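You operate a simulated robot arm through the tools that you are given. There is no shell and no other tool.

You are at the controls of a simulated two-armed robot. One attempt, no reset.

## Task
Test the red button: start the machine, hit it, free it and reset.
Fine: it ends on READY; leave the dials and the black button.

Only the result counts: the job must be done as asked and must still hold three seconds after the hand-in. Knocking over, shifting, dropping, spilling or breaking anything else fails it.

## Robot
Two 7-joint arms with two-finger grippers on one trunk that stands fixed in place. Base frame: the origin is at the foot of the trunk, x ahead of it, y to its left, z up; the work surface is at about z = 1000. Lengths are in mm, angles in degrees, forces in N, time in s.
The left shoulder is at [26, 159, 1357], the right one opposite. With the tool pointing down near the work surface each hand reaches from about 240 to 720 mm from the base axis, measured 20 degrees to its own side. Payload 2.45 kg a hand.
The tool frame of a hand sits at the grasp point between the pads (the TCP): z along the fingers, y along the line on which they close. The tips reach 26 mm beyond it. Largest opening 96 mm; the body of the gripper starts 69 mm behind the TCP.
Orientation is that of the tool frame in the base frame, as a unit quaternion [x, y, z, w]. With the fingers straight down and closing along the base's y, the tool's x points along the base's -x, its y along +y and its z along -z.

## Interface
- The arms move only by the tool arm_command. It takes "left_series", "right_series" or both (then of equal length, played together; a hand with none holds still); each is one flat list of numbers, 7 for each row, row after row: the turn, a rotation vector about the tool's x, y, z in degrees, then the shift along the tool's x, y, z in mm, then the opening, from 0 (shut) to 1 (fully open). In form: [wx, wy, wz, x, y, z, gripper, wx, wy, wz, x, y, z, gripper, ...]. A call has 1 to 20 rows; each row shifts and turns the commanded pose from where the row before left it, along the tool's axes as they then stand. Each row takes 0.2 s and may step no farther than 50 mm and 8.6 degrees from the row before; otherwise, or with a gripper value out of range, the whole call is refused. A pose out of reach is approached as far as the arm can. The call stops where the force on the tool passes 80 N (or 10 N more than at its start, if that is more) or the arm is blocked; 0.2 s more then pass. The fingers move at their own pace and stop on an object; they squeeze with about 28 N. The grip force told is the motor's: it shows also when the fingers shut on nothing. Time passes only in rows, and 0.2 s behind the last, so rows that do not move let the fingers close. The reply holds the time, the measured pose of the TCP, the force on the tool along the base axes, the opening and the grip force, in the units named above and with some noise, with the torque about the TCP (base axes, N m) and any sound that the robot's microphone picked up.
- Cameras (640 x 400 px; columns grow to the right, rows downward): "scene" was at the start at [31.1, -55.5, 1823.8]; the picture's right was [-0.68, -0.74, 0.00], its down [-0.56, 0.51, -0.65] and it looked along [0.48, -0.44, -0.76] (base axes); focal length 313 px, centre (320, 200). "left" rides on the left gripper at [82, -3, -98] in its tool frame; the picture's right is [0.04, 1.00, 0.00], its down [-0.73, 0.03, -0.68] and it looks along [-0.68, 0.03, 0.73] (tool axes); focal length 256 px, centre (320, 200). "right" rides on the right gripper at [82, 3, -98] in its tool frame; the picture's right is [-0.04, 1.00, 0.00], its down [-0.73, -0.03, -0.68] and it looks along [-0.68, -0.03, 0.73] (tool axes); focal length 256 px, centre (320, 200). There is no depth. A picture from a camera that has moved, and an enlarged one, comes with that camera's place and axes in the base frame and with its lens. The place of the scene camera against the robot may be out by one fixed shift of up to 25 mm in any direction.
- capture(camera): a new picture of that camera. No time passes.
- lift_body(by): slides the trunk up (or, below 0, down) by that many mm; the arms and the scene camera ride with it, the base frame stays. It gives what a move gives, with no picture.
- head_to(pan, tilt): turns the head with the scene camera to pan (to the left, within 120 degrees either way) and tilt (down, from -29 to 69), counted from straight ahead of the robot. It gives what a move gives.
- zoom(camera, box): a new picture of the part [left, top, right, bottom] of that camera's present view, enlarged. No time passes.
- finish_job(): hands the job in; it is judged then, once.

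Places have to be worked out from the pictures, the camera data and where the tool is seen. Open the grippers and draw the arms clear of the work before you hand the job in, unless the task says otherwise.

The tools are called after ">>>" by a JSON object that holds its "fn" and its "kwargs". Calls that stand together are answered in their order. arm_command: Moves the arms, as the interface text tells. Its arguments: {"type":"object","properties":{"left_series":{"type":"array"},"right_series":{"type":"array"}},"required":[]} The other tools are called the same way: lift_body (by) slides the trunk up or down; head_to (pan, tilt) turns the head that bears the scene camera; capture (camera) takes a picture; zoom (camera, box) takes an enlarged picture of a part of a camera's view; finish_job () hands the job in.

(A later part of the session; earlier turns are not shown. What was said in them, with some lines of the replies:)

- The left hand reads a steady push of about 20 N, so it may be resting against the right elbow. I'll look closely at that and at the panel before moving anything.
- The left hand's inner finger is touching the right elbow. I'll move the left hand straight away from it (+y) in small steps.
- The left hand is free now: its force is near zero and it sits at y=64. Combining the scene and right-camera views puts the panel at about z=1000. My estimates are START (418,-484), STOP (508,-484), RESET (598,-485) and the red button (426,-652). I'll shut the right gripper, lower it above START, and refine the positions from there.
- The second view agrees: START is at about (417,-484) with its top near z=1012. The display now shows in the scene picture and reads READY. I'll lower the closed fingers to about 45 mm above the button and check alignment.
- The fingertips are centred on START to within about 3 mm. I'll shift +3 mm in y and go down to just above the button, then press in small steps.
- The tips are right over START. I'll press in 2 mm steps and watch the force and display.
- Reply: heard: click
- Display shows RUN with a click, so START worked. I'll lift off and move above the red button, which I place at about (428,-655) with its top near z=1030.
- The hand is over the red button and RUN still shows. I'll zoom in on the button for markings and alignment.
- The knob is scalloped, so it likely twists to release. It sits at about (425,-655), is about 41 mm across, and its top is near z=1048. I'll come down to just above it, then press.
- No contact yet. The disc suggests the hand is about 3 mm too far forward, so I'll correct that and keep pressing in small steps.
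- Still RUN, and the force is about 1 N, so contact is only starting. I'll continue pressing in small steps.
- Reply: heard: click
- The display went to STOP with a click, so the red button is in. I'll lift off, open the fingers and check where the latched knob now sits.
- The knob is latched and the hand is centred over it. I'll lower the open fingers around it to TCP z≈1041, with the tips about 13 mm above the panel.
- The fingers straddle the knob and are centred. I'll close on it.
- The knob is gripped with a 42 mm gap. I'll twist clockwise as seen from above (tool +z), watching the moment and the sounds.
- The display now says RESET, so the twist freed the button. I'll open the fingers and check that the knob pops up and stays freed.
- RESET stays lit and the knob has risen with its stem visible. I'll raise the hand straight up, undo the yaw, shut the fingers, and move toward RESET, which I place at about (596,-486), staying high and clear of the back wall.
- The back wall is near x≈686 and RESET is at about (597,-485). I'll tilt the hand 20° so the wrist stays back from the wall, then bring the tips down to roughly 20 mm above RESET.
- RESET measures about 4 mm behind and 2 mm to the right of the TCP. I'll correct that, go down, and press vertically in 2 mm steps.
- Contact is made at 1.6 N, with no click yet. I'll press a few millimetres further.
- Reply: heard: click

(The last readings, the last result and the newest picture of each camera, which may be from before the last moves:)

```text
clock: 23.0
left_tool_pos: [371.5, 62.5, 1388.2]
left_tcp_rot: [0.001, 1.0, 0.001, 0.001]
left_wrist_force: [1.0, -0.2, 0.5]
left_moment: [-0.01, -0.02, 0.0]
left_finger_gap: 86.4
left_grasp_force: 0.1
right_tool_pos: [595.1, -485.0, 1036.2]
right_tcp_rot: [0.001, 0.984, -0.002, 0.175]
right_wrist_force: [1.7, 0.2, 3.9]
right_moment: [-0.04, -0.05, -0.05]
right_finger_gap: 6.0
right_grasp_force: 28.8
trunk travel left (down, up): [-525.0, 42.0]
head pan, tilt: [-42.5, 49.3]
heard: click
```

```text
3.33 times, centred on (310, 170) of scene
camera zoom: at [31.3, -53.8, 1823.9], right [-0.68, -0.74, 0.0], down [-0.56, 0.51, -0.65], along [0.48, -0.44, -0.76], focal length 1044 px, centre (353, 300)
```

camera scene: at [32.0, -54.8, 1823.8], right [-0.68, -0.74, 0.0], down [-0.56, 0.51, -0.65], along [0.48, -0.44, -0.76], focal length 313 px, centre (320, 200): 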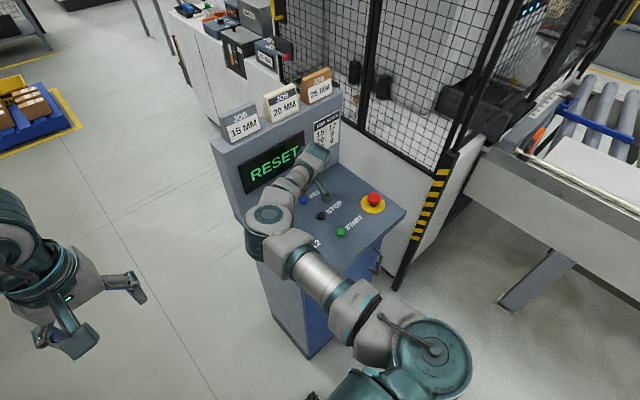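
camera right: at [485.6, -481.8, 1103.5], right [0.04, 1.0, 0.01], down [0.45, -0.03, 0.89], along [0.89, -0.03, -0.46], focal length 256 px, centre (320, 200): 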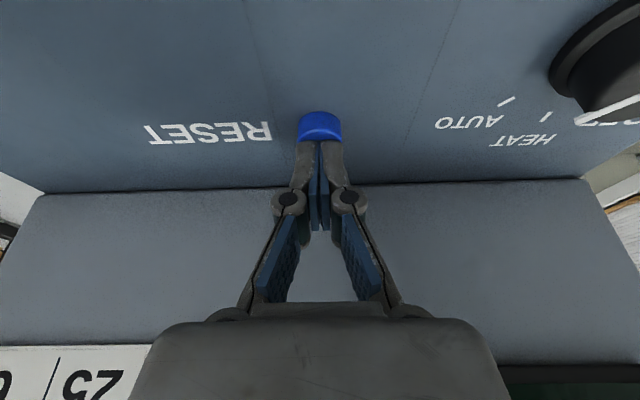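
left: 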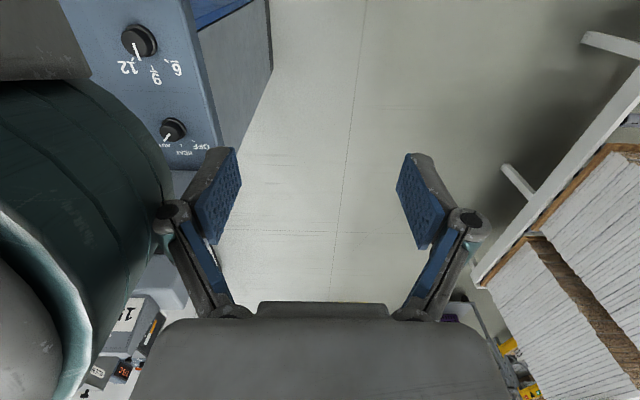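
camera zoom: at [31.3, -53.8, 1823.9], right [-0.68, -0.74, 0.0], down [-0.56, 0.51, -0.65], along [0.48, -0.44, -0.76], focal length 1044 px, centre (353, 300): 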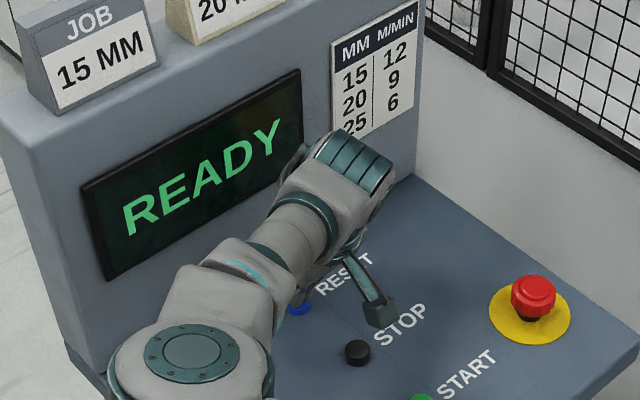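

READY is showing with a click. I'll back the right hand straight up, untilt it, draw it back high and clear, and open the fingers.

>>> {"fn": "arm_command", "kwargs": {"right_series": [0, 0, 0, -10.3, 0, -28.2, 0, 0, 0, 0, -10.3, 0, -28.2, 0, 0, 0, 0, -10.3, 0, -28.2, 0, 0, 0, 0, -10.3, 0, -28.2, 0, 0, 8, 0, 10, 0, 0, 0, 0, 8, 0, 10, 0, 0, 0, 0, 4, 0, 10, 0, 0, 0, 0, 0, 0, 30, 0, -30, 0, 0, 0, 0, 30, 0, -30, 0, 0, 0, 0, 30, 0, -30, 0.5, 0, 0, 0, 30, 0, -30, 0.9, 0, 0, 0, 30, 0, -30, 0.9, 0, 0, 0, 0, 0, 0, 0.9, 0, 0, 0, 0, 0, 0, 0.9]}}

>>> {"fn": "capture", "kwargs": {"camera": "right"}}

>>> {"fn": "capture", "kwargs": {"camera": "scene"}}

```text
clock: 26.0
left_tool_pos: [372.3, 61.4, 1389.3]
left_tcp_rot: [0.001, 1.0, 0.001, 0.0]
left_wrist_force: [0.4, -0.1, -0.9]
left_moment: [-0.01, 0.0, -0.01]
left_finger_gap: 86.5
left_grasp_force: 0.1
right_tool_pos: [415.9, -488.9, 1298.9]
right_tcp_rot: [0.0, 1.0, 0.0, 0.001]
right_wrist_force: [-0.1, 0.1, -0.2]
right_moment: [0.0, 0.0, 0.0]
right_finger_gap: 86.2
right_grasp_force: 0.0
trunk travel left (down, up): [-525.0, 42.0]
head pan, tilt: [-42.5, 49.3]
```

```text
taken
camera right: at [333.0, -485.4, 1395.1], right [0.04, 1.0, 0.0], down [0.73, -0.03, 0.68], along [0.68, -0.03, -0.73], focal length 256 px, centre (320, 200)
```

right: 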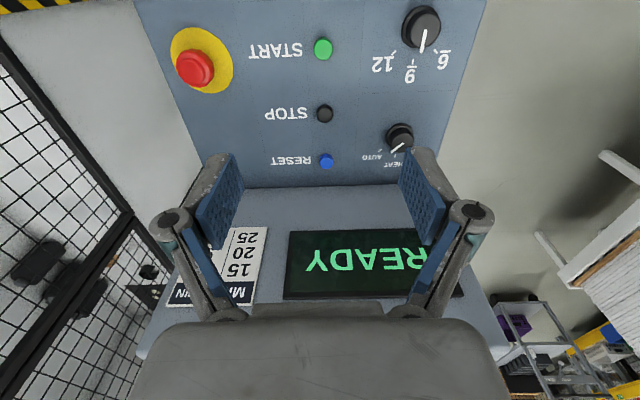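

```text
taken
camera scene: at [32.4, -54.4, 1823.8], right [-0.68, -0.74, 0.0], down [-0.56, 0.51, -0.65], along [0.48, -0.44, -0.76], focal length 313 px, centre (320, 200)
```

scene: 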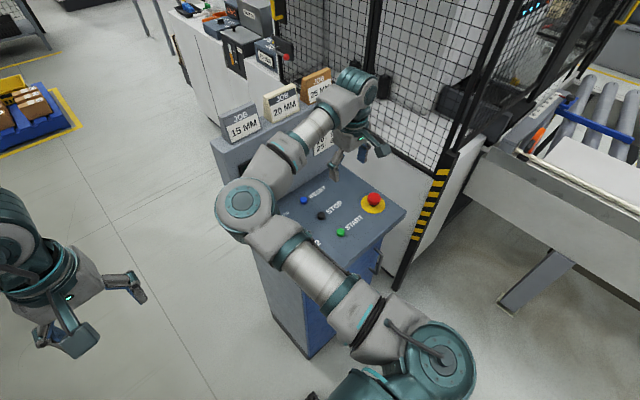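

The display holds READY, the red button is up, and the dials and black button look unchanged. Both hands are open and clear, so I'm handing in.

>>> {"fn": "finish_job", "kwargs": {}}

```text
The job is handed in.
```

The red-button test worked, and the machine is back on READY.

| Step | Display |
|---|---|
| Pressed START | RUN |
| Hit the red button | STOP |
| Twisted it clockwise to free it | RESET |
| Pressed RESET | READY |

I didn't touch the dials or the black button, and they looked unchanged in the last picture. At the start the left hand was pressing on the right elbow, so I moved it aside first. At hand-in both grippers were open and the arms were clear of the panel.
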